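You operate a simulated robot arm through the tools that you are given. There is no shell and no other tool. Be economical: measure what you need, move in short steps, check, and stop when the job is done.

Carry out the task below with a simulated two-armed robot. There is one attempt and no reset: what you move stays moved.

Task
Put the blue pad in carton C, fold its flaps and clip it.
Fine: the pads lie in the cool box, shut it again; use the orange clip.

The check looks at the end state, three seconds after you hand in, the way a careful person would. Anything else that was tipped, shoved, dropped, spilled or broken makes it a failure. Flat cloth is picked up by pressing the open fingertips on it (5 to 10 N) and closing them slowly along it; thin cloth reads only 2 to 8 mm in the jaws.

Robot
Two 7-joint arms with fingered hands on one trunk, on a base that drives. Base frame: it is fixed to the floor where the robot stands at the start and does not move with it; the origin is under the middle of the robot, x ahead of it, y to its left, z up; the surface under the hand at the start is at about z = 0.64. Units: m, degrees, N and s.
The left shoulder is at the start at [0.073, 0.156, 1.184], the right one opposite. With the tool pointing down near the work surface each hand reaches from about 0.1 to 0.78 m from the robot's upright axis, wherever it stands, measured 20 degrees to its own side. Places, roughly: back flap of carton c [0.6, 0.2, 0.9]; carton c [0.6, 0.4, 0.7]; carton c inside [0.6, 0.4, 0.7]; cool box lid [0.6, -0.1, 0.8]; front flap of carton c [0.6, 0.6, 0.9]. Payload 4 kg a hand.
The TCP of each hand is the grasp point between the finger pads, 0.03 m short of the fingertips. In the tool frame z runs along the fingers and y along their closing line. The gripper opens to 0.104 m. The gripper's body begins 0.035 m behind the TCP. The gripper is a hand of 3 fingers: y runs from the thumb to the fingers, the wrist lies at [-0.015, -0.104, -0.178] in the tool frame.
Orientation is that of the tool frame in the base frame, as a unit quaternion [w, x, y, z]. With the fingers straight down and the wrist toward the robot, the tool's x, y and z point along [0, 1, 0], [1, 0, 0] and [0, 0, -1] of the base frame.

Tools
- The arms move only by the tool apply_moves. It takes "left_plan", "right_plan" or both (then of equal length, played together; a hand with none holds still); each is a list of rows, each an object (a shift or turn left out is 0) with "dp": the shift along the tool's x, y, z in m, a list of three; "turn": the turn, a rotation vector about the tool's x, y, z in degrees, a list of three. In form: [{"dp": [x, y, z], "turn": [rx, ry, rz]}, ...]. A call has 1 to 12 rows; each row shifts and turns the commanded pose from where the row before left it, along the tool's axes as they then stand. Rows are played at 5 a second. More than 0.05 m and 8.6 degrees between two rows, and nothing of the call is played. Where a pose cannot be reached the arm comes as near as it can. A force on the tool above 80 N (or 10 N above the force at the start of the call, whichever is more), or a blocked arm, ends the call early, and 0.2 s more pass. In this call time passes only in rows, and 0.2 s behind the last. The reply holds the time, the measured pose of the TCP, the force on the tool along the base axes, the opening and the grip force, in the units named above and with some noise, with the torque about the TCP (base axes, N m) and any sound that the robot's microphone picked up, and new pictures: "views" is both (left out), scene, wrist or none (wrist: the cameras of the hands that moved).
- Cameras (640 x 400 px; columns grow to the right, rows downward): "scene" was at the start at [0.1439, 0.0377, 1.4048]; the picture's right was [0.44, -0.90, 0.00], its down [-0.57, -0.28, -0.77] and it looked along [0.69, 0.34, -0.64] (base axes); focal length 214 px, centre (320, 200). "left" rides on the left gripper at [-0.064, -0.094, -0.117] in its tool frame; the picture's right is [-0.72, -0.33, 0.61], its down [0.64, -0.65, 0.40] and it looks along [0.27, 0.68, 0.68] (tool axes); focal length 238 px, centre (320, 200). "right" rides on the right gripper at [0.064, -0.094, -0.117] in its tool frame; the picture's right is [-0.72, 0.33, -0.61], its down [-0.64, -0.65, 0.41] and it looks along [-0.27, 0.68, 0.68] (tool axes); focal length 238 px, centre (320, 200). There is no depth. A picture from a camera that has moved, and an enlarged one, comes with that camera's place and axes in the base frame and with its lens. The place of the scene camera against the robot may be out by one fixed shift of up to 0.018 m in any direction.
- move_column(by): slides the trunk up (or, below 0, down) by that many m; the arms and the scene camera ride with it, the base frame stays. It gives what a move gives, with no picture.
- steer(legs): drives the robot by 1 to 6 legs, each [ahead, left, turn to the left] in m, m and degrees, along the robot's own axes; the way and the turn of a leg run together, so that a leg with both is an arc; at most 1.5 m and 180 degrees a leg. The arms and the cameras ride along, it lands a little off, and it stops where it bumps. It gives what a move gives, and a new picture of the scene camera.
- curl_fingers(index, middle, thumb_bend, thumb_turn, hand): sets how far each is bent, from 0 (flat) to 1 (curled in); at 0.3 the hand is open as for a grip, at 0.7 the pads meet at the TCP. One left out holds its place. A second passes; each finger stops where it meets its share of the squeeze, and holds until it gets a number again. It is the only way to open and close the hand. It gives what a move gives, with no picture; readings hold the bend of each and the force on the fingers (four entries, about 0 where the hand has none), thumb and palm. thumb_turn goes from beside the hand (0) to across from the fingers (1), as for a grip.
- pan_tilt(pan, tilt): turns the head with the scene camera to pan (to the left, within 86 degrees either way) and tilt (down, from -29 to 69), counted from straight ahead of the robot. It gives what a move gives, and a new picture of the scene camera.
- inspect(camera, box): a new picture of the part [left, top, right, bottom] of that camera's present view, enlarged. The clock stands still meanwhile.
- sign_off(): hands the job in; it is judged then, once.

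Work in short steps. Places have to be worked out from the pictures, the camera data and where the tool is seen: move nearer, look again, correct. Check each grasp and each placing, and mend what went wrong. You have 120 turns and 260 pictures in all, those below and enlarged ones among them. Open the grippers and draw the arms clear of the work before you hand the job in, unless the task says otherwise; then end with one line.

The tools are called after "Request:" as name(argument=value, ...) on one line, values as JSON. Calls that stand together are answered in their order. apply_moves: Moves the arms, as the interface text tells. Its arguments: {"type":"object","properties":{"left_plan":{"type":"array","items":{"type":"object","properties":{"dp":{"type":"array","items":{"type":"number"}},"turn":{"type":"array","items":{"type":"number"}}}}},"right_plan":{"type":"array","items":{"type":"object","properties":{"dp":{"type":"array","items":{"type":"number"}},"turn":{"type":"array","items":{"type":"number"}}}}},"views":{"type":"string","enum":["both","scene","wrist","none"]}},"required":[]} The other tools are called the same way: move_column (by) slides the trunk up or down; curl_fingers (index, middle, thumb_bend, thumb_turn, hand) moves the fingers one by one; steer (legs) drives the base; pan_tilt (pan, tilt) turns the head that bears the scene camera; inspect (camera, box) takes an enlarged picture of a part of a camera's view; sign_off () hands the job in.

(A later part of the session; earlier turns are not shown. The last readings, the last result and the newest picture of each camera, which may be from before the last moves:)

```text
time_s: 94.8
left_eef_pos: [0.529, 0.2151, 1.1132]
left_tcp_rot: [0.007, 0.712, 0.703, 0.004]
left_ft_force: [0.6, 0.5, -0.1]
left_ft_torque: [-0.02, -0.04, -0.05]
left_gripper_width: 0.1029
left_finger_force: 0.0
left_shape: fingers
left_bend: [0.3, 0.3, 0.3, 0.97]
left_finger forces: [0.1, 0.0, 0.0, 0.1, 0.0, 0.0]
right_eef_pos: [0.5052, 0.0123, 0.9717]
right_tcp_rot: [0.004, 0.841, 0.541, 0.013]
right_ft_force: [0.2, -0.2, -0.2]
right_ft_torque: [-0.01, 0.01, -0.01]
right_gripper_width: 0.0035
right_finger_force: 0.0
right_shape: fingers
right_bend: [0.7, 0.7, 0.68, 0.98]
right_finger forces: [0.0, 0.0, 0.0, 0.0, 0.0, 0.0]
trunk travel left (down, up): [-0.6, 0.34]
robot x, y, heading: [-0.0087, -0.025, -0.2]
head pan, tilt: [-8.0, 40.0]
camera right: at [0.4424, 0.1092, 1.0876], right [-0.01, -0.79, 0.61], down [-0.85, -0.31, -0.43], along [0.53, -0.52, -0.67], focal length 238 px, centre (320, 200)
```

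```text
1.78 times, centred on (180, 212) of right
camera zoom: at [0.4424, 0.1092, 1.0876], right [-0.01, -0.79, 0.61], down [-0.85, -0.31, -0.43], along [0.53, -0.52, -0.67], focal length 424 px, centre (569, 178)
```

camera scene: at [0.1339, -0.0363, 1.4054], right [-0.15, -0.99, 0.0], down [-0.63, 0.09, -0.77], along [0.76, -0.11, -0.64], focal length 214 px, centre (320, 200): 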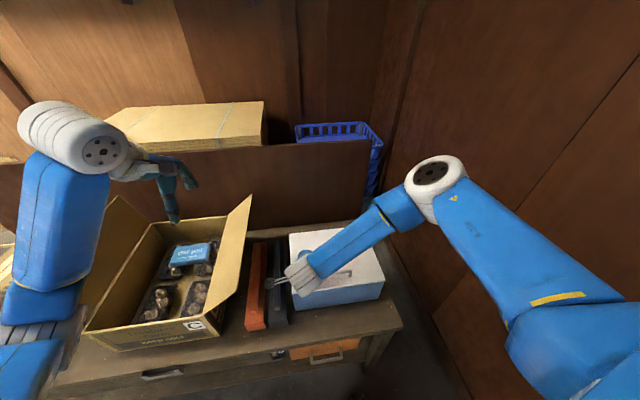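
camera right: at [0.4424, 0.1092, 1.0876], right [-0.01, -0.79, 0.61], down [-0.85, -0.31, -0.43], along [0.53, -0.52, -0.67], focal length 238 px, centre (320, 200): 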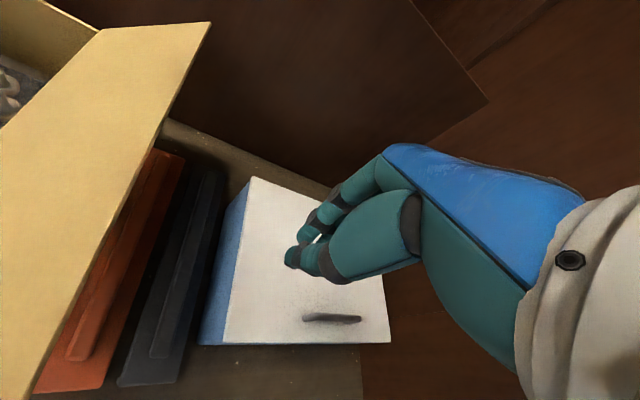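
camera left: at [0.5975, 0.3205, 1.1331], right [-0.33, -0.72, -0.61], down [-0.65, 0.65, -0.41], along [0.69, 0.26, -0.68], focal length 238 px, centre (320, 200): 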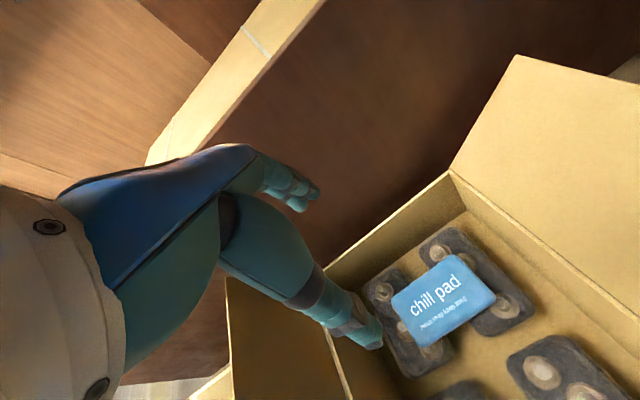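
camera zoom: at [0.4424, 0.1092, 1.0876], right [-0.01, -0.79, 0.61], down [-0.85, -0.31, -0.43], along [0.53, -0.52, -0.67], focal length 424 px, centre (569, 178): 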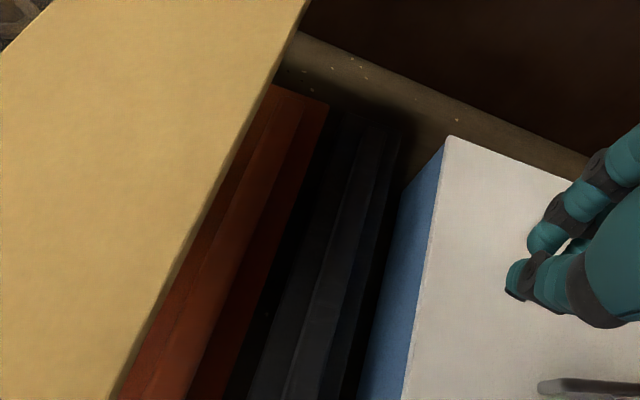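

Cool box is shut. Flaps evidently stay where they're pushed (right one leans out 44°, tip at y≈0.13, z≈0.89). Plan: sweep the right flap over from outside with the right fist. First reposition hands, then drive left.

Request:
apply_moves(right_plan=[{"dp": [-0.02, 0, -0.005], "turn": [0, 0, -8.2]}, {"dp": [-0.03, 0, 0], "turn": [0, 0, -8.2]}, {"dp": [-0.03, 0.01, 0], "turn": [0, 0, -8.2]}, {"dp": [-0.035, 0.03, 0]}, {"dp": [-0.035, 0.03, 0]}], left_plan=[{"dp": [0.02, 0, -0.01]}, {"dp": [0.025, 0, -0.01]}, {"dp": [0.025, 0, -0.01]}, {"dp": [0.025, 0, -0.01]}, {"dp": [0.025, 0, -0.01]}], views="none")

Request:
steer(legs=[[0, 0.21, 0]])

Request:
pan_tilt(pan=15, tilt=45)

```text
time_s: 96.0
left_eef_pos: [0.5303, 0.3298, 1.1642]
left_tcp_rot: [0.005, 0.711, 0.703, 0.006]
left_ft_force: [-0.5, 0.1, -0.7]
left_ft_torque: [-0.02, 0.02, 0.04]
left_gripper_width: 0.1028
left_finger_force: 0.1
left_shape: fingers
left_bend: [0.3, 0.3, 0.3, 0.97]
left_finger forces: [0.1, 0.1, 0.0, 0.0, 0.1, 0.1]
right_eef_pos: [0.5558, -0.139, 0.9779]
right_tcp_rot: [0.007, 0.705, 0.709, 0.012]
right_ft_force: [-0.5, -0.4, 0.3]
right_ft_torque: [0.0, -0.01, 0.0]
right_gripper_width: 0.0035
right_finger_force: 0.1
right_shape: fingers
right_bend: [0.7, 0.7, 0.68, 0.98]
right_finger forces: [0.1, 0.0, 0.0, 0.1, 0.1, 0.0]
trunk travel left (down, up): [-0.6, 0.34]
robot x, y, heading: [-0.01, -0.0208, -0.4]
head pan, tilt: [-8.0, 40.0]
```

```text
time_s: 97.6
left_eef_pos: [0.5325, 0.5342, 1.1649]
left_tcp_rot: [0.004, 0.712, 0.702, 0.008]
left_ft_force: [-0.5, 0.3, 0.2]
left_ft_torque: [0.0, 0.0, -0.01]
left_gripper_width: 0.103
left_finger_force: 0.1
left_shape: fingers
left_bend: [0.3, 0.3, 0.3, 0.97]
left_finger forces: [0.0, 0.0, 0.1, 0.0, 0.0, 0.0]
right_eef_pos: [0.5575, 0.066, 0.9765]
right_tcp_rot: [0.004, 0.705, 0.709, 0.013]
right_ft_force: [-0.8, -0.1, -0.1]
right_ft_torque: [0.01, 0.0, 0.02]
right_gripper_width: 0.0034
right_finger_force: 0.1
right_shape: fingers
right_bend: [0.7, 0.7, 0.68, 0.98]
right_finger forces: [0.0, 0.0, 0.0, 0.1, 0.0, 0.1]
trunk travel left (down, up): [-0.6, 0.34]
robot x, y, heading: [-0.0073, 0.1858, -0.6]
head pan, tilt: [-8.0, 40.0]
camera scene: at [0.1444, 0.167, 1.4038], right [-0.15, -0.99, 0.0], down [-0.64, 0.1, -0.76], along [0.76, -0.11, -0.65], focal length 214 px, centre (320, 200)
```

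scene: 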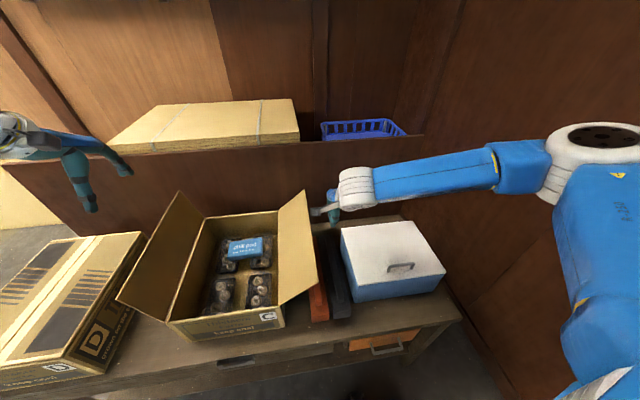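

```text
time_s: 98.5
left_eef_pos: [0.5305, 0.5373, 1.166]
left_tcp_rot: [0.005, 0.712, 0.703, 0.007]
left_ft_force: [0.1, -0.7, 0.3]
left_ft_torque: [0.02, -0.02, 0.03]
left_gripper_width: 0.1031
left_finger_force: 0.0
left_shape: fingers
left_bend: [0.3, 0.3, 0.3, 0.97]
left_finger forces: [0.0, 0.0, 0.0, 0.0, 0.0, 0.0]
right_eef_pos: [0.555, 0.0681, 0.9776]
right_tcp_rot: [0.005, 0.707, 0.708, 0.013]
right_ft_force: [0.2, -0.5, 0.2]
right_ft_torque: [0.02, -0.01, -0.01]
right_gripper_width: 0.0035
right_finger_force: 0.0
right_shape: fingers
right_bend: [0.7, 0.7, 0.68, 0.98]
right_finger forces: [0.1, 0.0, 0.0, 0.1, 0.0, 0.0]
trunk travel left (down, up): [-0.6, 0.34]
robot x, y, heading: [-0.0085, 0.1856, -0.3]
head pan, tilt: [15.0, 45.0]
camera scene: at [0.1389, 0.2042, 1.3967], right [0.25, -0.97, 0.0], down [-0.69, -0.18, -0.71], along [0.68, 0.18, -0.71], focal length 214 px, centre (320, 200)
```

scene: 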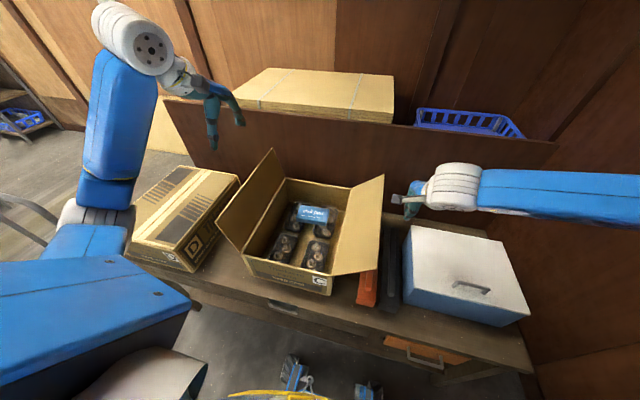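

View is good. Lower the right fist on the outer side of the right flap.

Request:
apply_moves(right_plan=[{"dp": [0, 0.025, 0.04]}, {"dp": [0, 0.025, 0.04]}, {"dp": [0, 0, 0.035]}, {"dp": [0, 0, 0]}], views="both")

```text
time_s: 99.5
left_eef_pos: [0.5303, 0.5401, 1.1653]
left_tcp_rot: [0.007, 0.712, 0.702, 0.006]
left_ft_force: [0.5, 0.7, 0.0]
left_ft_torque: [0.0, -0.01, -0.01]
left_gripper_width: 0.1027
left_finger_force: 0.1
left_shape: fingers
left_bend: [0.3, 0.3, 0.3, 0.97]
left_finger forces: [0.0, 0.1, 0.0, 0.1, 0.0, 0.1]
right_eef_pos: [0.6091, 0.0715, 0.865]
right_tcp_rot: [0.007, 0.706, 0.708, 0.012]
right_ft_force: [0.1, 0.0, -0.5]
right_ft_torque: [-0.01, 0.03, 0.01]
right_gripper_width: 0.0034
right_finger_force: 0.1
right_shape: fingers
right_bend: [0.7, 0.7, 0.68, 0.98]
right_finger forces: [0.1, 0.0, 0.0, 0.0, 0.0, 0.1]
trunk travel left (down, up): [-0.6, 0.34]
robot x, y, heading: [-0.0055, 0.1851, -0.4]
head pan, tilt: [15.0, 45.0]
camera scene: at [0.139, 0.2065, 1.3966], right [0.25, -0.97, 0.0], down [-0.69, -0.18, -0.71], along [0.68, 0.18, -0.71], focal length 214 px, centre (320, 200)
camera right: at [0.5114, 0.1338, 0.9801], right [0.31, -0.72, 0.62], down [-0.64, -0.64, -0.43], along [0.7, -0.26, -0.66], focal length 238 px, centre (320, 200)
```

scene: 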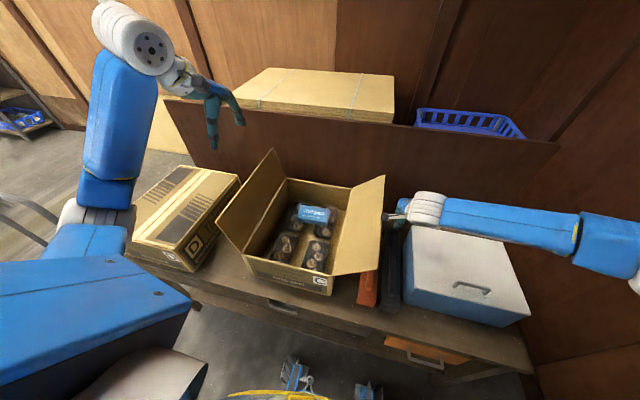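
right: 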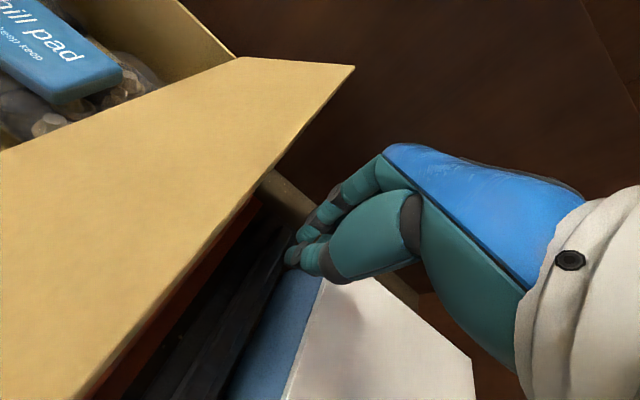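

Sweep toward the carton to swing the flap up and over.

Request:
apply_moves(right_plan=[{"dp": [0.03, 0, 0]}, {"dp": [0.03, 0, 0]}, {"dp": [0.03, 0, 0]}, {"dp": [0.03, 0, 0]}, {"dp": [0.03, 0, 0]}, {"dp": [0.03, 0, 0]}], views="both")

```text
time_s: 100.9
left_eef_pos: [0.5287, 0.5375, 1.1654]
left_tcp_rot: [0.007, 0.712, 0.702, 0.007]
left_ft_force: [-0.2, 0.1, 1.1]
left_ft_torque: [-0.01, -0.02, -0.02]
left_gripper_width: 0.1028
left_finger_force: 0.1
left_shape: fingers
left_bend: [0.3, 0.3, 0.3, 0.97]
left_finger forces: [0.0, 0.0, 0.1, 0.0, 0.0, 0.1]
right_eef_pos: [0.6066, 0.2496, 0.8667]
right_tcp_rot: [0.006, 0.706, 0.708, 0.013]
right_ft_force: [0.3, -0.3, 0.1]
right_ft_torque: [0.03, -0.03, 0.02]
right_gripper_width: 0.0032
right_finger_force: 0.0
right_shape: fingers
right_bend: [0.7, 0.7, 0.68, 0.98]
right_finger forces: [0.0, 0.0, 0.1, 0.0, 0.0, 0.1]
trunk travel left (down, up): [-0.6, 0.34]
robot x, y, heading: [-0.0071, 0.1913, -0.6]
head pan, tilt: [15.0, 45.0]
camera scene: at [0.1364, 0.2078, 1.3968], right [0.25, -0.97, 0.0], down [-0.68, -0.18, -0.71], along [0.68, 0.18, -0.71], focal length 214 px, centre (320, 200)
camera right: at [0.5095, 0.3125, 0.9819], right [0.31, -0.72, 0.62], down [-0.64, -0.64, -0.43], along [0.7, -0.26, -0.66], focal length 238 px, centre (320, 200)
```

scene: 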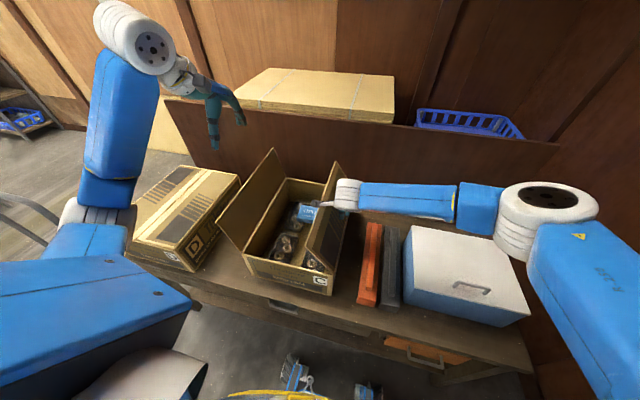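
right: 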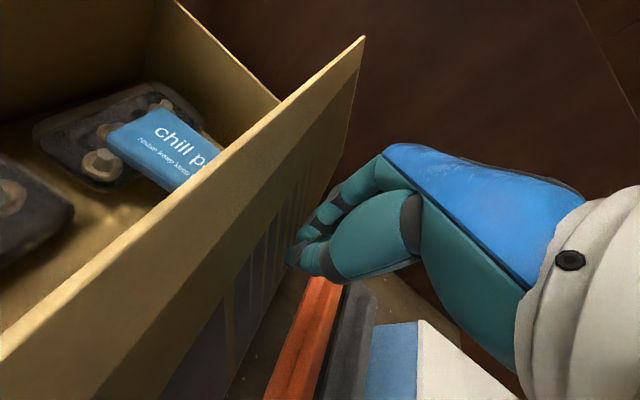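

The flap is past vertical. Continue, then lower to press it flat.

Request:
apply_moves(right_plan=[{"dp": [0.03, 0, 0]}, {"dp": [0.03, 0, 0]}, {"dp": [0.02, 0, 0.015]}, {"dp": [0.01, 0, 0.02]}, {"dp": [0.0, 0, 0.015]}, {"dp": [0, 0, 0]}], views="both")

```text
time_s: 102.3
left_eef_pos: [0.5203, 0.537, 1.1727]
left_tcp_rot: [0.008, 0.712, 0.702, 0.01]
left_ft_force: [-0.3, -0.3, -0.7]
left_ft_torque: [0.0, 0.03, 0.0]
left_gripper_width: 0.1031
left_finger_force: 0.2
left_shape: fingers
left_bend: [0.3, 0.3, 0.3, 0.97]
left_finger forces: [0.0, 0.0, 0.0, 0.1, 0.0, 0.0]
right_eef_pos: [0.6053, 0.3418, 0.828]
right_tcp_rot: [0.011, 0.705, 0.709, 0.02]
right_ft_force: [-9.5, -4.8, 57.1]
right_ft_torque: [0.24, 0.72, 0.1]
right_gripper_width: 0.0003
right_finger_force: 28.7
right_shape: fingers
right_bend: [0.7, 0.7, 0.72, 0.99]
right_finger forces: [2.3, 2.3, 0.1, 0.0, 53.2, 0.0]
trunk travel left (down, up): [-0.6, 0.34]
robot x, y, heading: [-0.0068, 0.1896, -0.4]
head pan, tilt: [15.0, 45.0]
camera scene: at [0.1247, 0.2037, 1.3991], right [0.25, -0.97, 0.0], down [-0.68, -0.18, -0.71], along [0.69, 0.18, -0.7], focal length 214 px, centre (320, 200)
camera right: at [0.5059, 0.4031, 0.9424], right [0.3, -0.73, 0.62], down [-0.63, -0.64, -0.44], along [0.71, -0.26, -0.65], focal length 238 px, centre (320, 200)
```

scene: 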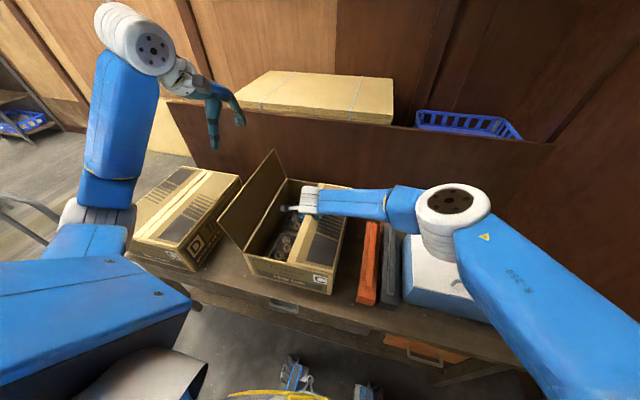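
right: 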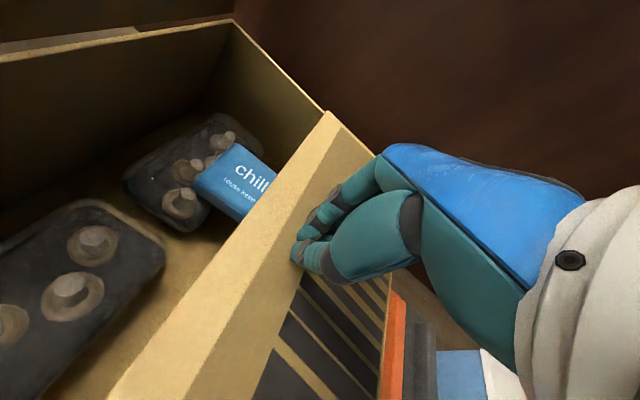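

The flap is pressed flat (57 N reaction). Lift to see whether it stays.

Request:
apply_moves(right_plan=[{"dp": [0, 0, -0.02]}, {"dp": [0, 0, -0.03]}, {"dp": [-0.02, 0, -0.03]}, {"dp": [-0.03, 0, -0.02]}, {"dp": [-0.04, 0, 0]}], views="both")

```text
time_s: 103.5
left_eef_pos: [0.531, 0.5388, 1.1649]
left_tcp_rot: [0.006, 0.712, 0.703, 0.006]
left_ft_force: [1.0, 0.2, -0.1]
left_ft_torque: [0.01, 0.0, 0.04]
left_gripper_width: 0.1031
left_finger_force: 0.0
left_shape: fingers
left_bend: [0.3, 0.3, 0.3, 0.97]
left_finger forces: [0.0, 0.0, 0.1, 0.1, 0.0, 0.0]
right_eef_pos: [0.6064, 0.2506, 0.9139]
right_tcp_rot: [0.005, 0.705, 0.709, 0.012]
right_ft_force: [-0.9, 0.8, -0.1]
right_ft_torque: [0.01, -0.01, 0.01]
right_gripper_width: 0.003
right_finger_force: 0.2
right_shape: fingers
right_bend: [0.7, 0.7, 0.68, 0.98]
right_finger forces: [0.1, 0.1, 0.0, 0.1, 0.0, 0.0]
trunk travel left (down, up): [-0.6, 0.34]
robot x, y, heading: [-0.0077, 0.1875, -0.4]
head pan, tilt: [15.0, 45.0]
camera scene: at [0.1393, 0.206, 1.3966], right [0.25, -0.97, 0.0], down [-0.69, -0.18, -0.71], along [0.68, 0.18, -0.71], focal length 214 px, centre (320, 200)
camera right: at [0.5091, 0.3122, 1.0303], right [0.31, -0.72, 0.62], down [-0.64, -0.64, -0.43], along [0.7, -0.26, -0.66], focal length 238 px, centre (320, 200)
```

scene: 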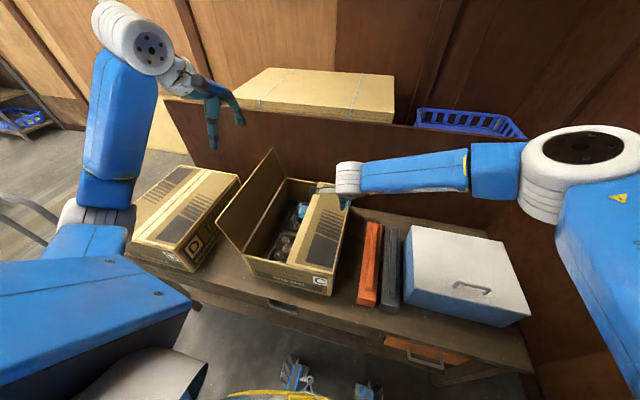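
right: 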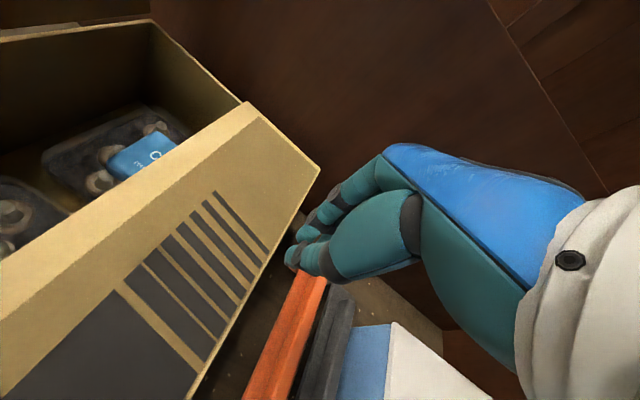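

Measuring the corners: the flap is indeed lying flat (tip at y≈0.39, z≈0.785). Next the left flap: move the right hand aside, close the left fist, drive so it is outside the left flap.

Request:
apply_moves(right_plan=[{"dp": [-0.03, 0, -0.02]}, {"dp": [-0.04, 0, -0.02]}, {"dp": [-0.04, 0, -0.02]}, {"dp": [-0.04, 0, 0]}], views="none")

Request:
curl_fingers(hand="left", index=0.7, middle=0.7, thumb_bend=0.68)

Request:
steer(legs=[[0.05, 0.11, 0]])

```text
time_s: 104.5
left_eef_pos: [0.5319, 0.5379, 1.1646]
left_tcp_rot: [0.006, 0.711, 0.703, 0.006]
left_ft_force: [1.0, -0.1, 0.1]
left_ft_torque: [-0.03, 0.03, -0.01]
left_gripper_width: 0.1029
left_finger_force: 0.1
left_shape: fingers
left_bend: [0.3, 0.3, 0.3, 0.97]
left_finger forces: [0.0, 0.0, 0.0, 0.1, 0.0, 0.0]
right_eef_pos: [0.6063, 0.099, 0.9751]
right_tcp_rot: [0.005, 0.706, 0.708, 0.014]
right_ft_force: [0.4, -0.4, -0.2]
right_ft_torque: [0.03, 0.0, 0.01]
right_gripper_width: 0.0031
right_finger_force: 0.2
right_shape: fingers
right_bend: [0.7, 0.7, 0.68, 0.98]
right_finger forces: [0.0, 0.0, 0.0, 0.1, 0.1, 0.0]
trunk travel left (down, up): [-0.6, 0.34]
robot x, y, heading: [-0.0051, 0.1851, -0.3]
head pan, tilt: [15.0, 45.0]
```

```text
time_s: 105.5
left_eef_pos: [0.5308, 0.5396, 1.1641]
left_tcp_rot: [0.006, 0.712, 0.702, 0.006]
left_ft_force: [-0.1, -0.4, -0.6]
left_ft_torque: [-0.01, 0.02, -0.02]
left_gripper_width: 0.0043
left_finger_force: 0.0
left_shape: fingers
left_bend: [0.7, 0.7, 0.68, 0.97]
left_finger forces: [0.0, 0.0, 0.0, 0.0, 0.0, 0.0]
right_eef_pos: [0.6067, 0.1, 0.9751]
right_tcp_rot: [0.007, 0.706, 0.708, 0.013]
right_ft_force: [-1.0, -0.4, -0.6]
right_ft_torque: [-0.02, 0.0, -0.02]
right_gripper_width: 0.0031
right_finger_force: 0.1
right_shape: fingers
right_bend: [0.7, 0.7, 0.68, 0.98]
right_finger forces: [0.0, 0.0, 0.0, 0.1, 0.0, 0.0]
trunk travel left (down, up): [-0.6, 0.34]
robot x, y, heading: [-0.0128, 0.1876, -0.6]
head pan, tilt: [15.0, 45.0]
```

```text
time_s: 106.7
left_eef_pos: [0.5811, 0.6259, 1.1733]
left_tcp_rot: [0.001, 0.713, 0.701, 0.014]
left_ft_force: [0.0, -1.4, 0.4]
left_ft_torque: [0.12, 0.01, 0.03]
left_gripper_width: 0.0041
left_finger_force: 0.0
left_shape: fingers
left_bend: [0.7, 0.7, 0.68, 0.97]
left_finger forces: [0.1, 0.0, 0.1, 0.0, 0.1, 0.0]
right_eef_pos: [0.6552, 0.1897, 0.9733]
right_tcp_rot: [0.0, 0.707, 0.707, 0.02]
right_ft_force: [0.3, -0.9, 0.2]
right_ft_torque: [0.07, 0.01, 0.04]
right_gripper_width: 0.0029
right_finger_force: 0.0
right_shape: fingers
right_bend: [0.7, 0.7, 0.68, 0.98]
right_finger forces: [0.1, 0.0, 0.1, 0.0, 0.0, 0.1]
trunk travel left (down, up): [-0.6, 0.34]
robot x, y, heading: [0.0418, 0.2932, -0.4]
head pan, tilt: [15.0, 45.0]
camera scene: at [0.1881, 0.2869, 1.397], right [0.25, -0.97, -0.02], down [-0.69, -0.16, -0.71], along [0.68, 0.19, -0.7], focal length 214 px, centre (320, 200)
```

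scene: 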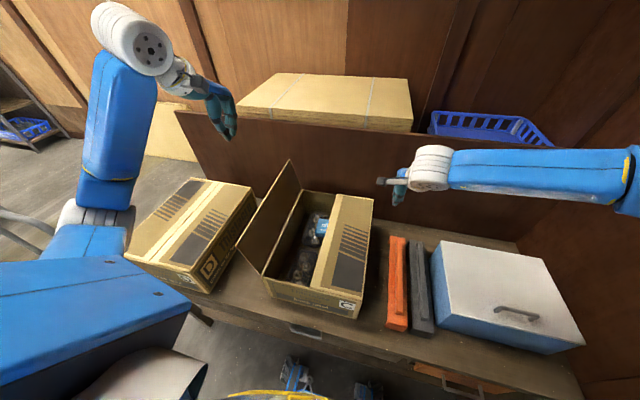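

Right flap flat. Lower the left fist outside the left flap.

Request:
apply_moves(left_plan=[{"dp": [0, 0.005, 0.04]}, {"dp": [0, 0.005, 0.04]}, {"dp": [0, 0.005, 0.04]}, {"dp": [0, 0, 0.045]}, {"dp": [0, 0, 0.045]}, {"dp": [0, 0, 0.045]}, {"dp": [0, 0, 0.04]}, {"dp": [0, 0, 0]}], views="both")

```text
time_s: 108.5
left_eef_pos: [0.6002, 0.6504, 0.868]
left_tcp_rot: [0.007, 0.712, 0.702, 0.006]
left_ft_force: [-0.6, 0.2, -0.1]
left_ft_torque: [-0.04, 0.01, -0.02]
left_gripper_width: 0.0034
left_finger_force: 0.0
left_shape: fingers
left_bend: [0.7, 0.7, 0.68, 0.97]
left_finger forces: [0.1, 0.0, 0.0, 0.1, 0.1, 0.1]
right_eef_pos: [0.6567, 0.21, 0.9756]
right_tcp_rot: [0.008, 0.707, 0.707, 0.012]
right_ft_force: [0.1, -0.1, 0.4]
right_ft_torque: [-0.02, -0.03, 0.0]
right_gripper_width: 0.0031
right_finger_force: 0.1
right_shape: fingers
right_bend: [0.7, 0.7, 0.68, 0.98]
right_finger forces: [0.0, 0.0, 0.1, 0.0, 0.0, 0.0]
trunk travel left (down, up): [-0.6, 0.34]
robot x, y, heading: [0.0422, 0.2973, -0.5]
head pan, tilt: [15.0, 45.0]
camera scene: at [0.1892, 0.3175, 1.3966], right [0.25, -0.97, 0.0], down [-0.69, -0.18, -0.7], along [0.68, 0.18, -0.71], focal length 214 px, centre (320, 200)
camera left: at [0.5033, 0.5879, 0.9829], right [-0.33, -0.72, -0.62], down [-0.63, 0.65, -0.42], along [0.7, 0.26, -0.67], focal length 238 px, centre (320, 200)
```

scene: 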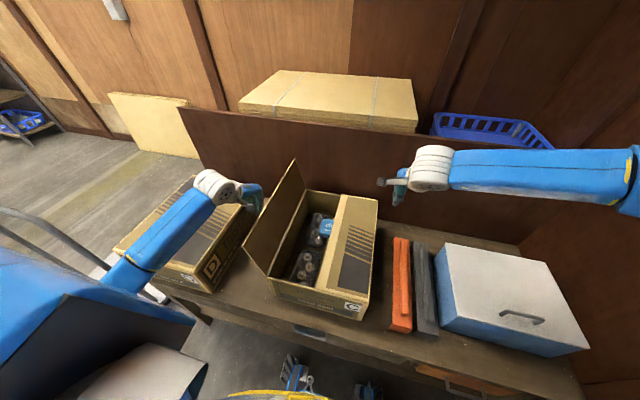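
left: 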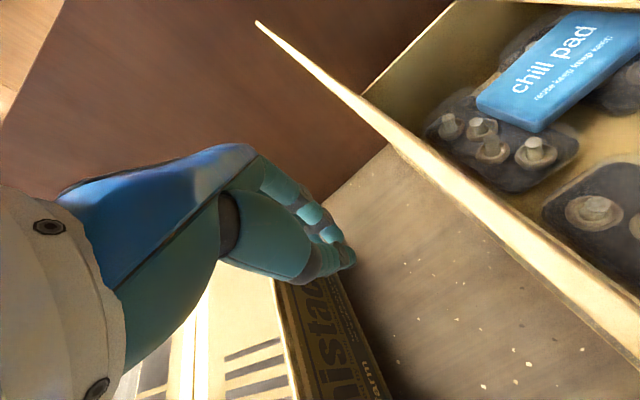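

Fist is outside the left flap. Sweep to the right and then press down.

Request:
apply_moves(left_plan=[{"dp": [-0.03, 0, 0]}, {"dp": [-0.03, 0, 0]}, {"dp": [-0.03, 0, 0]}, {"dp": [-0.03, 0, 0]}, {"dp": [-0.03, 0, 0]}, {"dp": [-0.03, 0, 0]}, {"dp": [-0.02, 0, 0.01]}, {"dp": [0, 0, 0.02]}, {"dp": [0, 0, 0.005]}, {"dp": [0, 0, 0]}], views="both")

```text
time_s: 110.7
left_eef_pos: [0.5989, 0.4456, 0.8361]
left_tcp_rot: [0.007, 0.713, 0.701, 0.007]
left_ft_force: [-0.1, 0.9, 0.1]
left_ft_torque: [0.01, -0.01, -0.01]
left_gripper_width: 0.0035
left_finger_force: 0.0
left_shape: fingers
left_bend: [0.7, 0.7, 0.68, 0.98]
left_finger forces: [0.1, 0.1, 0.0, 0.1, 0.1, 0.1]
right_eef_pos: [0.6556, 0.2058, 0.9757]
right_tcp_rot: [0.007, 0.706, 0.708, 0.013]
right_ft_force: [-0.3, 0.1, -0.2]
right_ft_torque: [-0.04, -0.02, -0.03]
right_gripper_width: 0.0032
right_finger_force: 0.0
right_shape: fingers
right_bend: [0.7, 0.7, 0.68, 0.98]
right_finger forces: [0.0, 0.0, 0.0, 0.1, 0.0, 0.1]
trunk travel left (down, up): [-0.6, 0.34]
robot x, y, heading: [0.0427, 0.2929, -0.5]
head pan, tilt: [15.0, 45.0]
camera scene: at [0.1896, 0.3129, 1.3966], right [0.25, -0.97, 0.0], down [-0.69, -0.18, -0.71], along [0.68, 0.18, -0.71], focal length 214 px, centre (320, 200)
camera left: at [0.5015, 0.3834, 0.9507], right [-0.33, -0.71, -0.62], down [-0.63, 0.65, -0.42], along [0.7, 0.26, -0.67], focal length 238 px, centre (320, 200)
```

scene: 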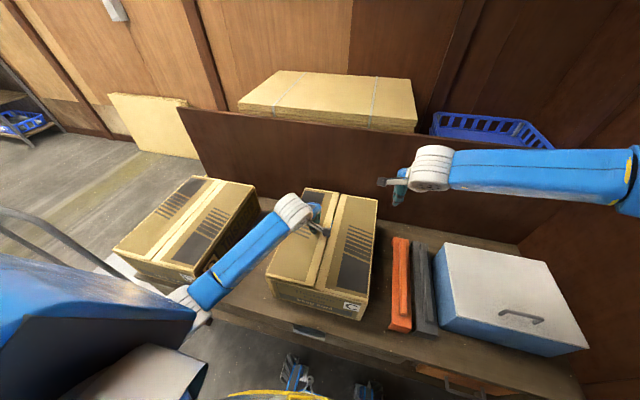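
left: 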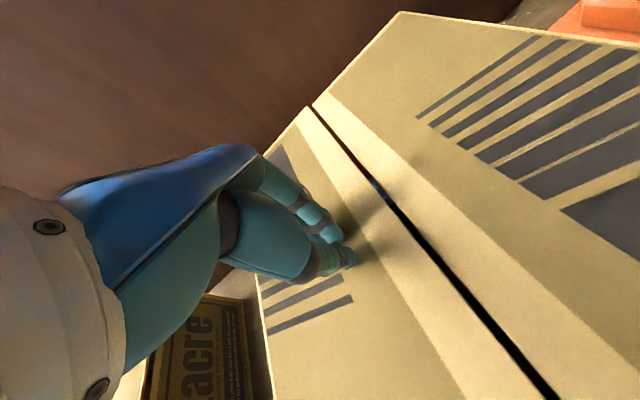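

Almost flat. Press down lightly at several mm.

Request:
apply_moves(left_plan=[{"dp": [0, 0, 0.006]}, {"dp": [0, 0, 0.005]}, {"dp": [0, 0, 0.004]}, {"dp": [0, 0, 0]}], views="wrist")

```text
time_s: 111.7
left_eef_pos: [0.5956, 0.4441, 0.8301]
left_tcp_rot: [0.013, 0.713, 0.701, 0.013]
left_ft_force: [-8.1, 3.0, 46.8]
left_ft_torque: [-0.24, 0.82, -0.11]
left_gripper_width: 0.0013
left_finger_force: 23.2
left_shape: fingers
left_bend: [0.7, 0.7, 0.71, 0.99]
left_finger forces: [0.0, 0.0, 0.1, 0.1, 46.5, 0.0]
right_eef_pos: [0.6497, 0.2049, 0.9793]
right_tcp_rot: [0.008, 0.706, 0.708, 0.015]
right_ft_force: [-0.5, -0.1, 0.9]
right_ft_torque: [0.04, 0.0, -0.01]
right_gripper_width: 0.0031
right_finger_force: 0.0
right_shape: fingers
right_bend: [0.7, 0.7, 0.68, 0.98]
right_finger forces: [0.1, 0.0, 0.0, 0.0, 0.1, 0.0]
trunk travel left (down, up): [-0.6, 0.34]
robot x, y, heading: [0.0429, 0.2941, -0.4]
head pan, tilt: [15.0, 45.0]
camera left: at [0.4961, 0.382, 0.943], right [-0.32, -0.71, -0.62], down [-0.63, 0.65, -0.43], along [0.71, 0.25, -0.65], focal length 238 px, centre (320, 200)
```

left: 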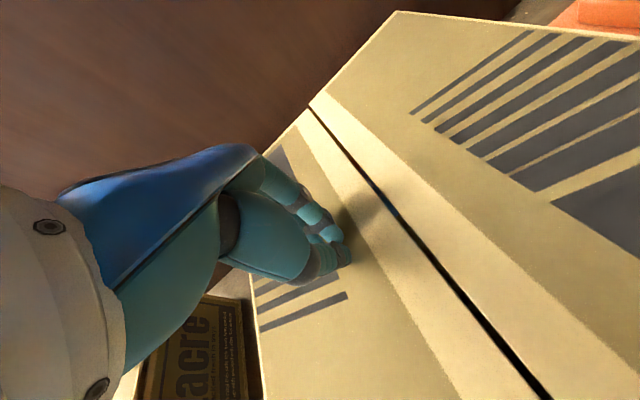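

Both flaps are flat and meet at the seam. Retreat the left hand and take a close look at the orange clip.

Request:
apply_moves(left_plan=[{"dp": [0, 0, -0.04]}, {"dp": [0, 0, -0.045]}, {"dp": [0.02, 0, -0.045]}, {"dp": [0.02, 0, -0.045]}, {"dp": [0.02, -0.02, -0.045]}, {"dp": [0, -0.02, -0.045]}, {"dp": [0, -0.02, -0.045]}], views="none")

Request:
inspect(camera="scene", box=[340, 210, 500, 350])

Request:
inspect(camera="scene", box=[200, 160, 400, 340])

```text
refused: row 5 steps farther than a row can; nothing moved
```

```text
2.86 times, centred on (420, 280) of scene
camera zoom: at [0.1782, 0.3115, 1.3984], right [0.25, -0.97, 0.0], down [-0.68, -0.18, -0.71], along [0.69, 0.18, -0.7], focal length 613 px, centre (34, -29)
```

zoom: 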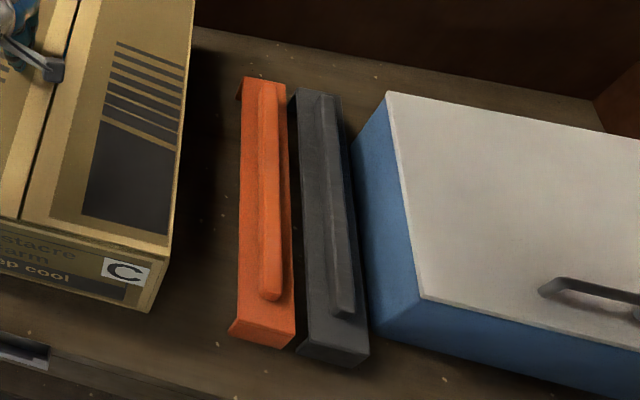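

```text
2.22 times, centred on (300, 250) of scene
camera zoom: at [0.1782, 0.3115, 1.3984], right [0.25, -0.97, 0.0], down [-0.68, -0.18, -0.71], along [0.69, 0.18, -0.7], focal length 477 px, centre (364, 89)
```

zoom: 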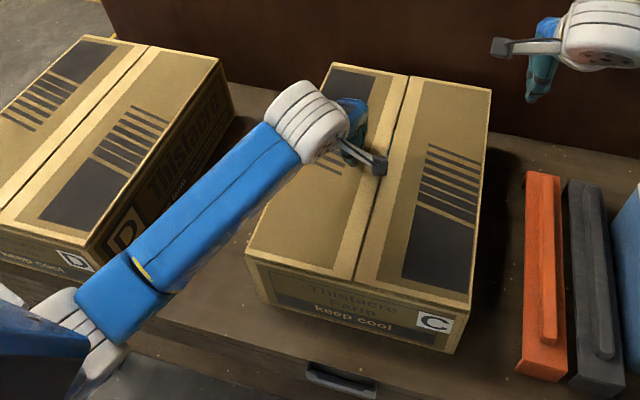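

Key insight: the clip is ≈0.33 m long with end lips, matching the carton's 0.296 m width – it must go across the seam along y, lips hooking over the side walls. Retract the left hand, drive right and turn left 40° so the right hand can grip the rib across y.

Request:
apply_moves(left_plan=[{"dp": [0, 0, -0.04]}, {"dp": [0, 0, -0.045]}, {"dp": [0.02, 0, -0.045]}, {"dp": [0.02, 0, -0.045]}, {"dp": [0, -0.01, -0.045]}, {"dp": [0, -0.01, -0.045]}, {"dp": [0, -0.01, -0.04]}], views="none")

Request:
steer(legs=[[0, -0.34, 0], [0, 0, 40]])

```text
time_s: 113.3
left_eef_pos: [0.5609, 0.489, 1.1275]
left_tcp_rot: [0.008, 0.712, 0.702, 0.006]
left_ft_force: [0.4, -0.1, -0.3]
left_ft_torque: [0.0, 0.01, -0.01]
left_gripper_width: 0.0031
left_finger_force: 0.1
left_shape: fingers
left_bend: [0.7, 0.7, 0.68, 0.98]
left_finger forces: [0.0, 0.0, 0.0, 0.1, 0.1, 0.1]
right_eef_pos: [0.6553, 0.2072, 0.976]
right_tcp_rot: [0.006, 0.707, 0.707, 0.012]
right_ft_force: [-0.6, 0.7, -0.6]
right_ft_torque: [0.0, -0.01, 0.0]
right_gripper_width: 0.0034
right_finger_force: 0.0
right_shape: fingers
right_bend: [0.7, 0.7, 0.68, 0.98]
right_finger forces: [0.0, 0.1, 0.1, 0.1, 0.1, 0.0]
trunk travel left (down, up): [-0.6, 0.34]
robot x, y, heading: [0.0451, 0.295, -0.5]
head pan, tilt: [15.0, 45.0]
```

```text
time_s: 117.4
left_eef_pos: [0.3138, 0.4387, 1.1283]
left_tcp_rot: [0.004, 0.431, 0.902, 0.009]
left_ft_force: [0.5, 0.3, 0.0]
left_ft_torque: [-0.02, -0.02, 0.0]
left_gripper_width: 0.0032
left_finger_force: 0.0
left_shape: fingers
left_bend: [0.7, 0.7, 0.68, 0.98]
left_finger forces: [0.0, 0.1, 0.0, 0.1, 0.0, 0.0]
right_eef_pos: [0.5652, 0.2832, 0.9758]
right_tcp_rot: [0.001, 0.423, 0.906, 0.014]
right_ft_force: [0.0, -0.4, -0.8]
right_ft_torque: [0.0, 0.0, -0.05]
right_gripper_width: 0.0031
right_finger_force: 0.2
right_shape: fingers
right_bend: [0.7, 0.7, 0.68, 0.98]
right_finger forces: [0.1, 0.0, 0.1, 0.1, 0.0, 0.0]
trunk travel left (down, up): [-0.6, 0.34]
robot x, y, heading: [0.0434, -0.041, 39.4]
head pan, tilt: [15.0, 45.0]
camera scene: at [0.1415, 0.056, 1.3967], right [0.81, -0.58, 0.0], down [-0.41, -0.58, -0.71], along [0.41, 0.57, -0.71], focal length 214 px, centre (320, 200)
```

scene: 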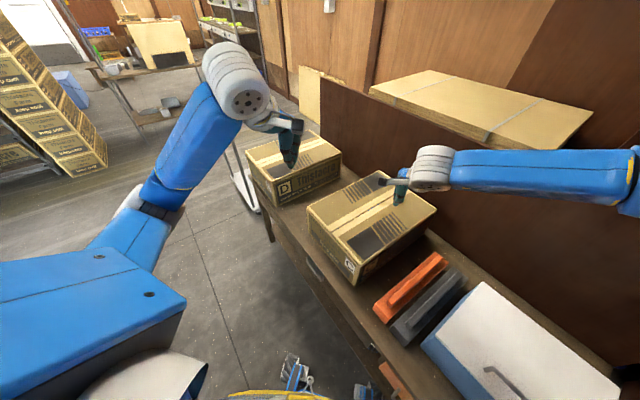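

Flaps stay closed. Yaw the right hand 50° (closing line along y), open it partly.

Request:
apply_moves(right_plan=[{"turn": [0, 0, -8.4]}, {"turn": [0, 0, -8.4]}, {"turn": [0, 0, -8.4]}, {"turn": [0, 0, -8.4]}, {"turn": [0, 0, -8.4]}, {"turn": [0, 0, -8]}], views="none")

Request:
curl_fingers(hand="right", index=0.45, middle=0.45, thumb_bend=0.45)

Request:
pan_tilt(pan=-20, tilt=50)

```text
time_s: 118.8
left_eef_pos: [0.3144, 0.4376, 1.1267]
left_tcp_rot: [0.005, 0.43, 0.903, 0.01]
left_ft_force: [-0.3, -0.1, -0.7]
left_ft_torque: [0.01, -0.05, 0.0]
left_gripper_width: 0.003
left_finger_force: 0.0
left_shape: fingers
left_bend: [0.7, 0.7, 0.68, 0.98]
left_finger forces: [0.0, 0.0, 0.0, 0.0, 0.1, 0.1]
right_eef_pos: [0.5657, 0.2822, 0.9773]
right_tcp_rot: [0.009, 0.001, 1.0, 0.014]
right_ft_force: [-0.2, -0.2, 0.6]
right_ft_torque: [0.05, 0.0, 0.04]
right_gripper_width: 0.003
right_finger_force: 0.0
right_shape: fingers
right_bend: [0.7, 0.7, 0.68, 0.98]
right_finger forces: [0.0, 0.0, 0.0, 0.1, 0.0, 0.0]
trunk travel left (down, up): [-0.6, 0.34]
robot x, y, heading: [0.0396, -0.0443, 39.5]
head pan, tilt: [15.0, 45.0]
```

```text
time_s: 119.8
left_eef_pos: [0.3134, 0.4377, 1.1261]
left_tcp_rot: [0.004, 0.43, 0.903, 0.011]
left_ft_force: [-0.2, 0.0, 0.1]
left_ft_torque: [-0.02, 0.0, 0.03]
left_gripper_width: 0.003
left_finger_force: 0.0
left_shape: fingers
left_bend: [0.7, 0.7, 0.68, 0.98]
left_finger forces: [0.1, 0.0, 0.0, 0.0, 0.0, 0.1]
right_eef_pos: [0.567, 0.2815, 0.9765]
right_tcp_rot: [0.01, 0.002, 1.0, 0.013]
right_ft_force: [0.8, 0.3, 0.0]
right_ft_torque: [0.03, 0.02, -0.04]
right_gripper_width: 0.0646
right_finger_force: 0.0
right_shape: fingers
right_bend: [0.45, 0.45, 0.45, 0.98]
right_finger forces: [0.1, 0.0, 0.0, 0.0, 0.1, 0.0]
trunk travel left (down, up): [-0.6, 0.34]
robot x, y, heading: [0.0375, -0.0435, 39.4]
head pan, tilt: [15.0, 45.0]
```

```text
time_s: 120.8
left_eef_pos: [0.3137, 0.4371, 1.1281]
left_tcp_rot: [0.004, 0.43, 0.903, 0.01]
left_ft_force: [-0.1, 0.2, 0.3]
left_ft_torque: [0.02, 0.02, 0.01]
left_gripper_width: 0.0034
left_finger_force: 0.0
left_shape: fingers
left_bend: [0.7, 0.7, 0.68, 0.98]
left_finger forces: [0.0, 0.0, 0.1, 0.0, 0.1, 0.1]
right_eef_pos: [0.5661, 0.2816, 0.977]
right_tcp_rot: [0.01, 0.003, 1.0, 0.013]
right_ft_force: [-0.2, 0.2, 0.5]
right_ft_torque: [0.01, -0.03, -0.03]
right_gripper_width: 0.0644
right_finger_force: 0.1
right_shape: fingers
right_bend: [0.45, 0.45, 0.45, 0.98]
right_finger forces: [0.0, 0.1, 0.1, 0.0, 0.1, 0.0]
trunk travel left (down, up): [-0.6, 0.34]
robot x, y, heading: [0.042, -0.0424, 39.5]
head pan, tilt: [-20.0, 50.0]
camera scene: at [0.1682, 0.0156, 1.3897], right [0.33, -0.94, 0.0], down [-0.72, -0.26, -0.64], along [0.6, 0.21, -0.77], focal length 214 px, centre (320, 200)
```

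scene: 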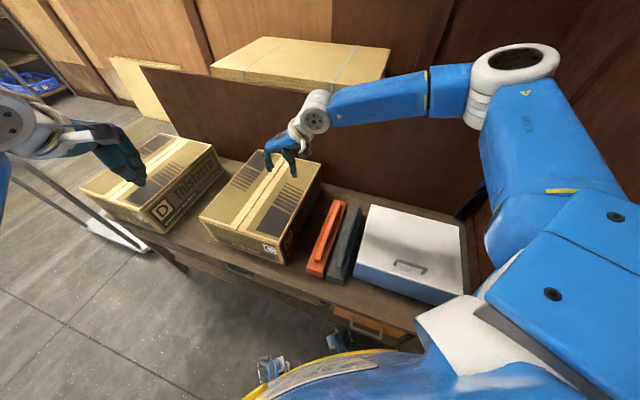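

Move over the orange clip's middle.

Request:
apply_moves(right_plan=[{"dp": [-0.007, -0.04, 0], "turn": [1.5, 1.15, 0]}, {"dp": [-0.007, -0.04, 0]}, {"dp": [-0.007, -0.04, 0]}, {"dp": [-0.007, -0.04, 0.02]}, {"dp": [0, 0, 0.04]}, {"dp": [0, 0, 0.04]}, {"dp": [0, 0, 0.0]}], views="both")

Request:
inspect(camera="scene", box=[230, 170, 430, 310])

```text
time_s: 122.4
left_eef_pos: [0.3141, 0.4358, 1.1276]
left_tcp_rot: [0.004, 0.431, 0.902, 0.01]
left_ft_force: [0.0, -0.4, -0.1]
left_ft_torque: [-0.02, -0.01, -0.02]
left_gripper_width: 0.0034
left_finger_force: 0.0
left_shape: fingers
left_bend: [0.7, 0.7, 0.68, 0.98]
left_finger forces: [0.1, 0.0, 0.0, 0.1, 0.0, 0.0]
right_eef_pos: [0.5619, 0.2157, 0.905]
right_tcp_rot: [-0.002, 0.0, 1.0, 0.001]
right_ft_force: [-0.7, -0.7, -1.5]
right_ft_torque: [0.03, -0.02, 0.03]
right_gripper_width: 0.0648
right_finger_force: 0.0
right_shape: fingers
right_bend: [0.45, 0.45, 0.45, 0.98]
right_finger forces: [0.0, 0.1, 0.1, 0.0, 0.0, 0.0]
right hand out of reach, approached as far as the arm can: row 1, 2, 3, 4
trunk travel left (down, up): [-0.6, 0.34]
robot x, y, heading: [0.0389, -0.0387, 39.5]
head pan, tilt: [-20.0, 50.0]
camera scene: at [0.1685, 0.0132, 1.3899], right [0.33, -0.94, 0.0], down [-0.72, -0.26, -0.64], along [0.6, 0.21, -0.77], focal length 214 px, centre (320, 200)
camera right: at [0.4985, 0.1207, 1.0227], right [0.72, 0.33, 0.61], down [0.64, -0.65, -0.41], along [0.27, 0.69, -0.68], focal length 238 px, centre (320, 200)
```

scene: 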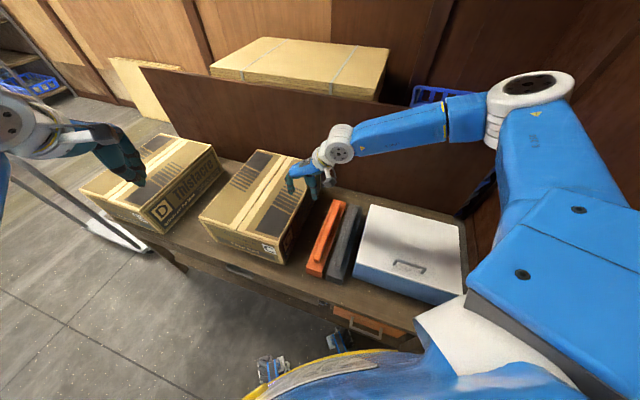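
right: 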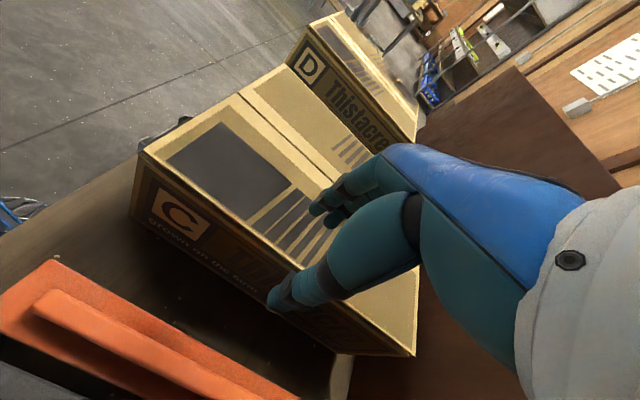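

```text
2.86 times, centred on (330, 240) of scene
camera zoom: at [0.1685, 0.0132, 1.3899], right [0.33, -0.94, 0.0], down [-0.72, -0.26, -0.64], along [0.6, 0.21, -0.77], focal length 613 px, centre (291, 86)
```

zoom: 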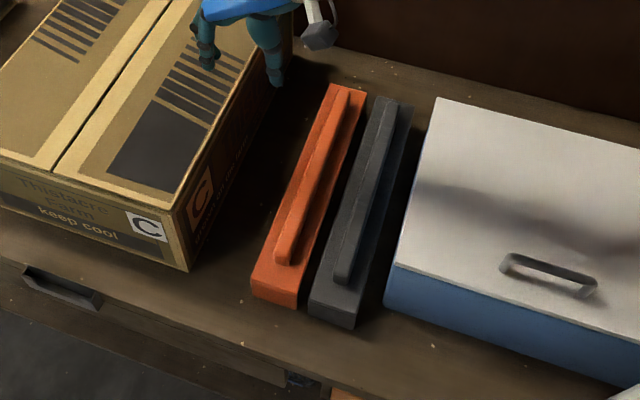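

Arm limit again; I shift with the base instead (hand keeps its pose).

Request:
steer(legs=[[-0.034, -0.0935, 0]])

Request:
inspect(camera="right", box=[0, 0, 640, 400])

```text
time_s: 123.6
left_eef_pos: [0.3199, 0.3569, 1.1228]
left_tcp_rot: [0.011, 0.434, 0.901, 0.008]
left_ft_force: [-0.3, 0.1, 0.5]
left_ft_torque: [-0.01, -0.02, 0.01]
left_gripper_width: 0.0035
left_finger_force: 0.0
left_shape: fingers
left_bend: [0.7, 0.7, 0.68, 0.98]
left_finger forces: [0.0, 0.1, 0.0, 0.0, 0.0, 0.1]
right_eef_pos: [0.5654, 0.1337, 0.9052]
right_tcp_rot: [-0.001, 0.008, 1.0, -0.006]
right_ft_force: [0.3, 0.5, 0.6]
right_ft_torque: [-0.04, 0.0, 0.02]
right_gripper_width: 0.0652
right_finger_force: 0.0
right_shape: fingers
right_bend: [0.45, 0.45, 0.45, 0.98]
right_finger forces: [0.1, 0.0, 0.0, 0.0, 0.1, 0.0]
trunk travel left (down, up): [-0.6, 0.34]
robot x, y, heading: [0.0498, -0.1366, 38.9]
head pan, tilt: [-20.0, 50.0]
camera scene: at [0.1534, -0.0391, 1.3886], right [0.33, -0.95, 0.03], down [-0.71, -0.27, -0.65], along [0.62, 0.19, -0.76], focal length 214 px, centre (320, 200)
```

scene: 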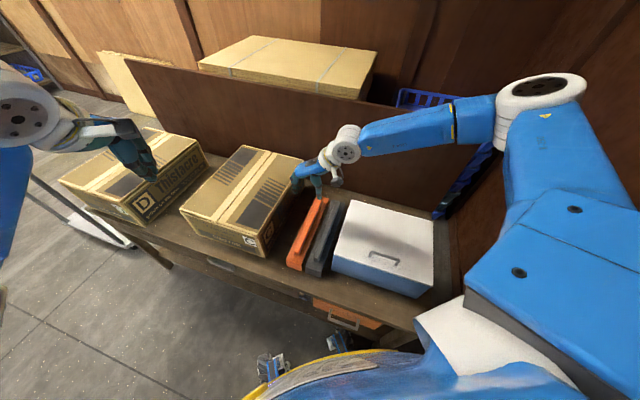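

```text
1.00 times, centred on (320, 200) of right (not enlarged: the box is as wide or as high as the picture)
camera zoom: at [0.5002, 0.0407, 1.023], right [0.73, 0.32, 0.61], down [0.63, -0.67, -0.4], along [0.28, 0.67, -0.69], focal length 238 px, centre (320, 200)
```

zoom: 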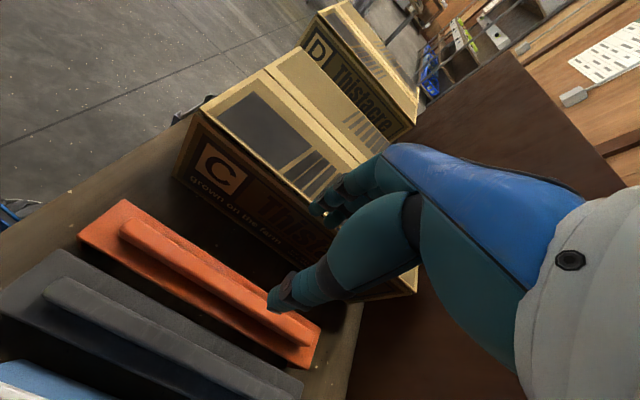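

The clip's rib runs x 0.43–0.715 at y≈0.136 – almost right under the hand. Descend part way.

Request:
apply_moves(right_plan=[{"dp": [-0.004, 0.001, 0.03]}, {"dp": [-0.004, 0.001, 0.04]}, {"dp": [0, 0, 0.04]}, {"dp": [0, 0, 0.03]}, {"dp": [0, 0, 0]}, {"dp": [0, 0, 0]}, {"dp": [0, 0, 0]}], views="both")

```text
time_s: 125.2
left_eef_pos: [0.3383, 0.3264, 1.1337]
left_tcp_rot: [0.006, 0.439, 0.898, 0.019]
left_ft_force: [1.2, 0.9, 0.8]
left_ft_torque: [0.01, 0.02, 0.0]
left_gripper_width: 0.0033
left_finger_force: 0.0
left_shape: fingers
left_bend: [0.7, 0.7, 0.68, 0.97]
left_finger forces: [0.0, 0.1, 0.1, 0.0, 0.1, 0.0]
right_eef_pos: [0.5828, 0.1142, 0.7644]
right_tcp_rot: [-0.008, 0.009, 1.0, 0.008]
right_ft_force: [-0.1, -1.1, 0.4]
right_ft_torque: [-0.02, 0.0, 0.01]
right_gripper_width: 0.0651
right_finger_force: 0.0
right_shape: fingers
right_bend: [0.45, 0.45, 0.45, 0.98]
right_finger forces: [0.1, 0.0, 0.1, 0.0, 0.1, 0.1]
right hand out of reach, approached as far as the arm can: row 1
trunk travel left (down, up): [-0.6, 0.34]
robot x, y, heading: [0.0482, -0.1347, 39.0]
head pan, tilt: [-20.0, 50.0]
camera scene: at [0.1654, -0.0634, 1.3904], right [0.33, -0.95, 0.01], down [-0.72, -0.26, -0.64], along [0.61, 0.2, -0.76], focal length 214 px, centre (320, 200)
camera right: at [0.5197, 0.018, 0.8813], right [0.74, 0.3, 0.61], down [0.62, -0.66, -0.43], along [0.27, 0.69, -0.67], focal length 238 px, centre (320, 200)
```

scene: 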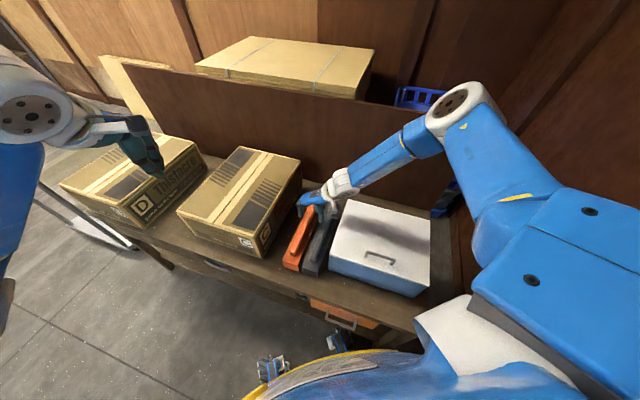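
right: 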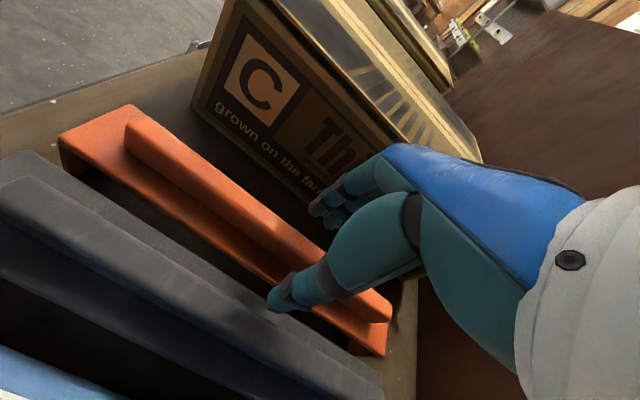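

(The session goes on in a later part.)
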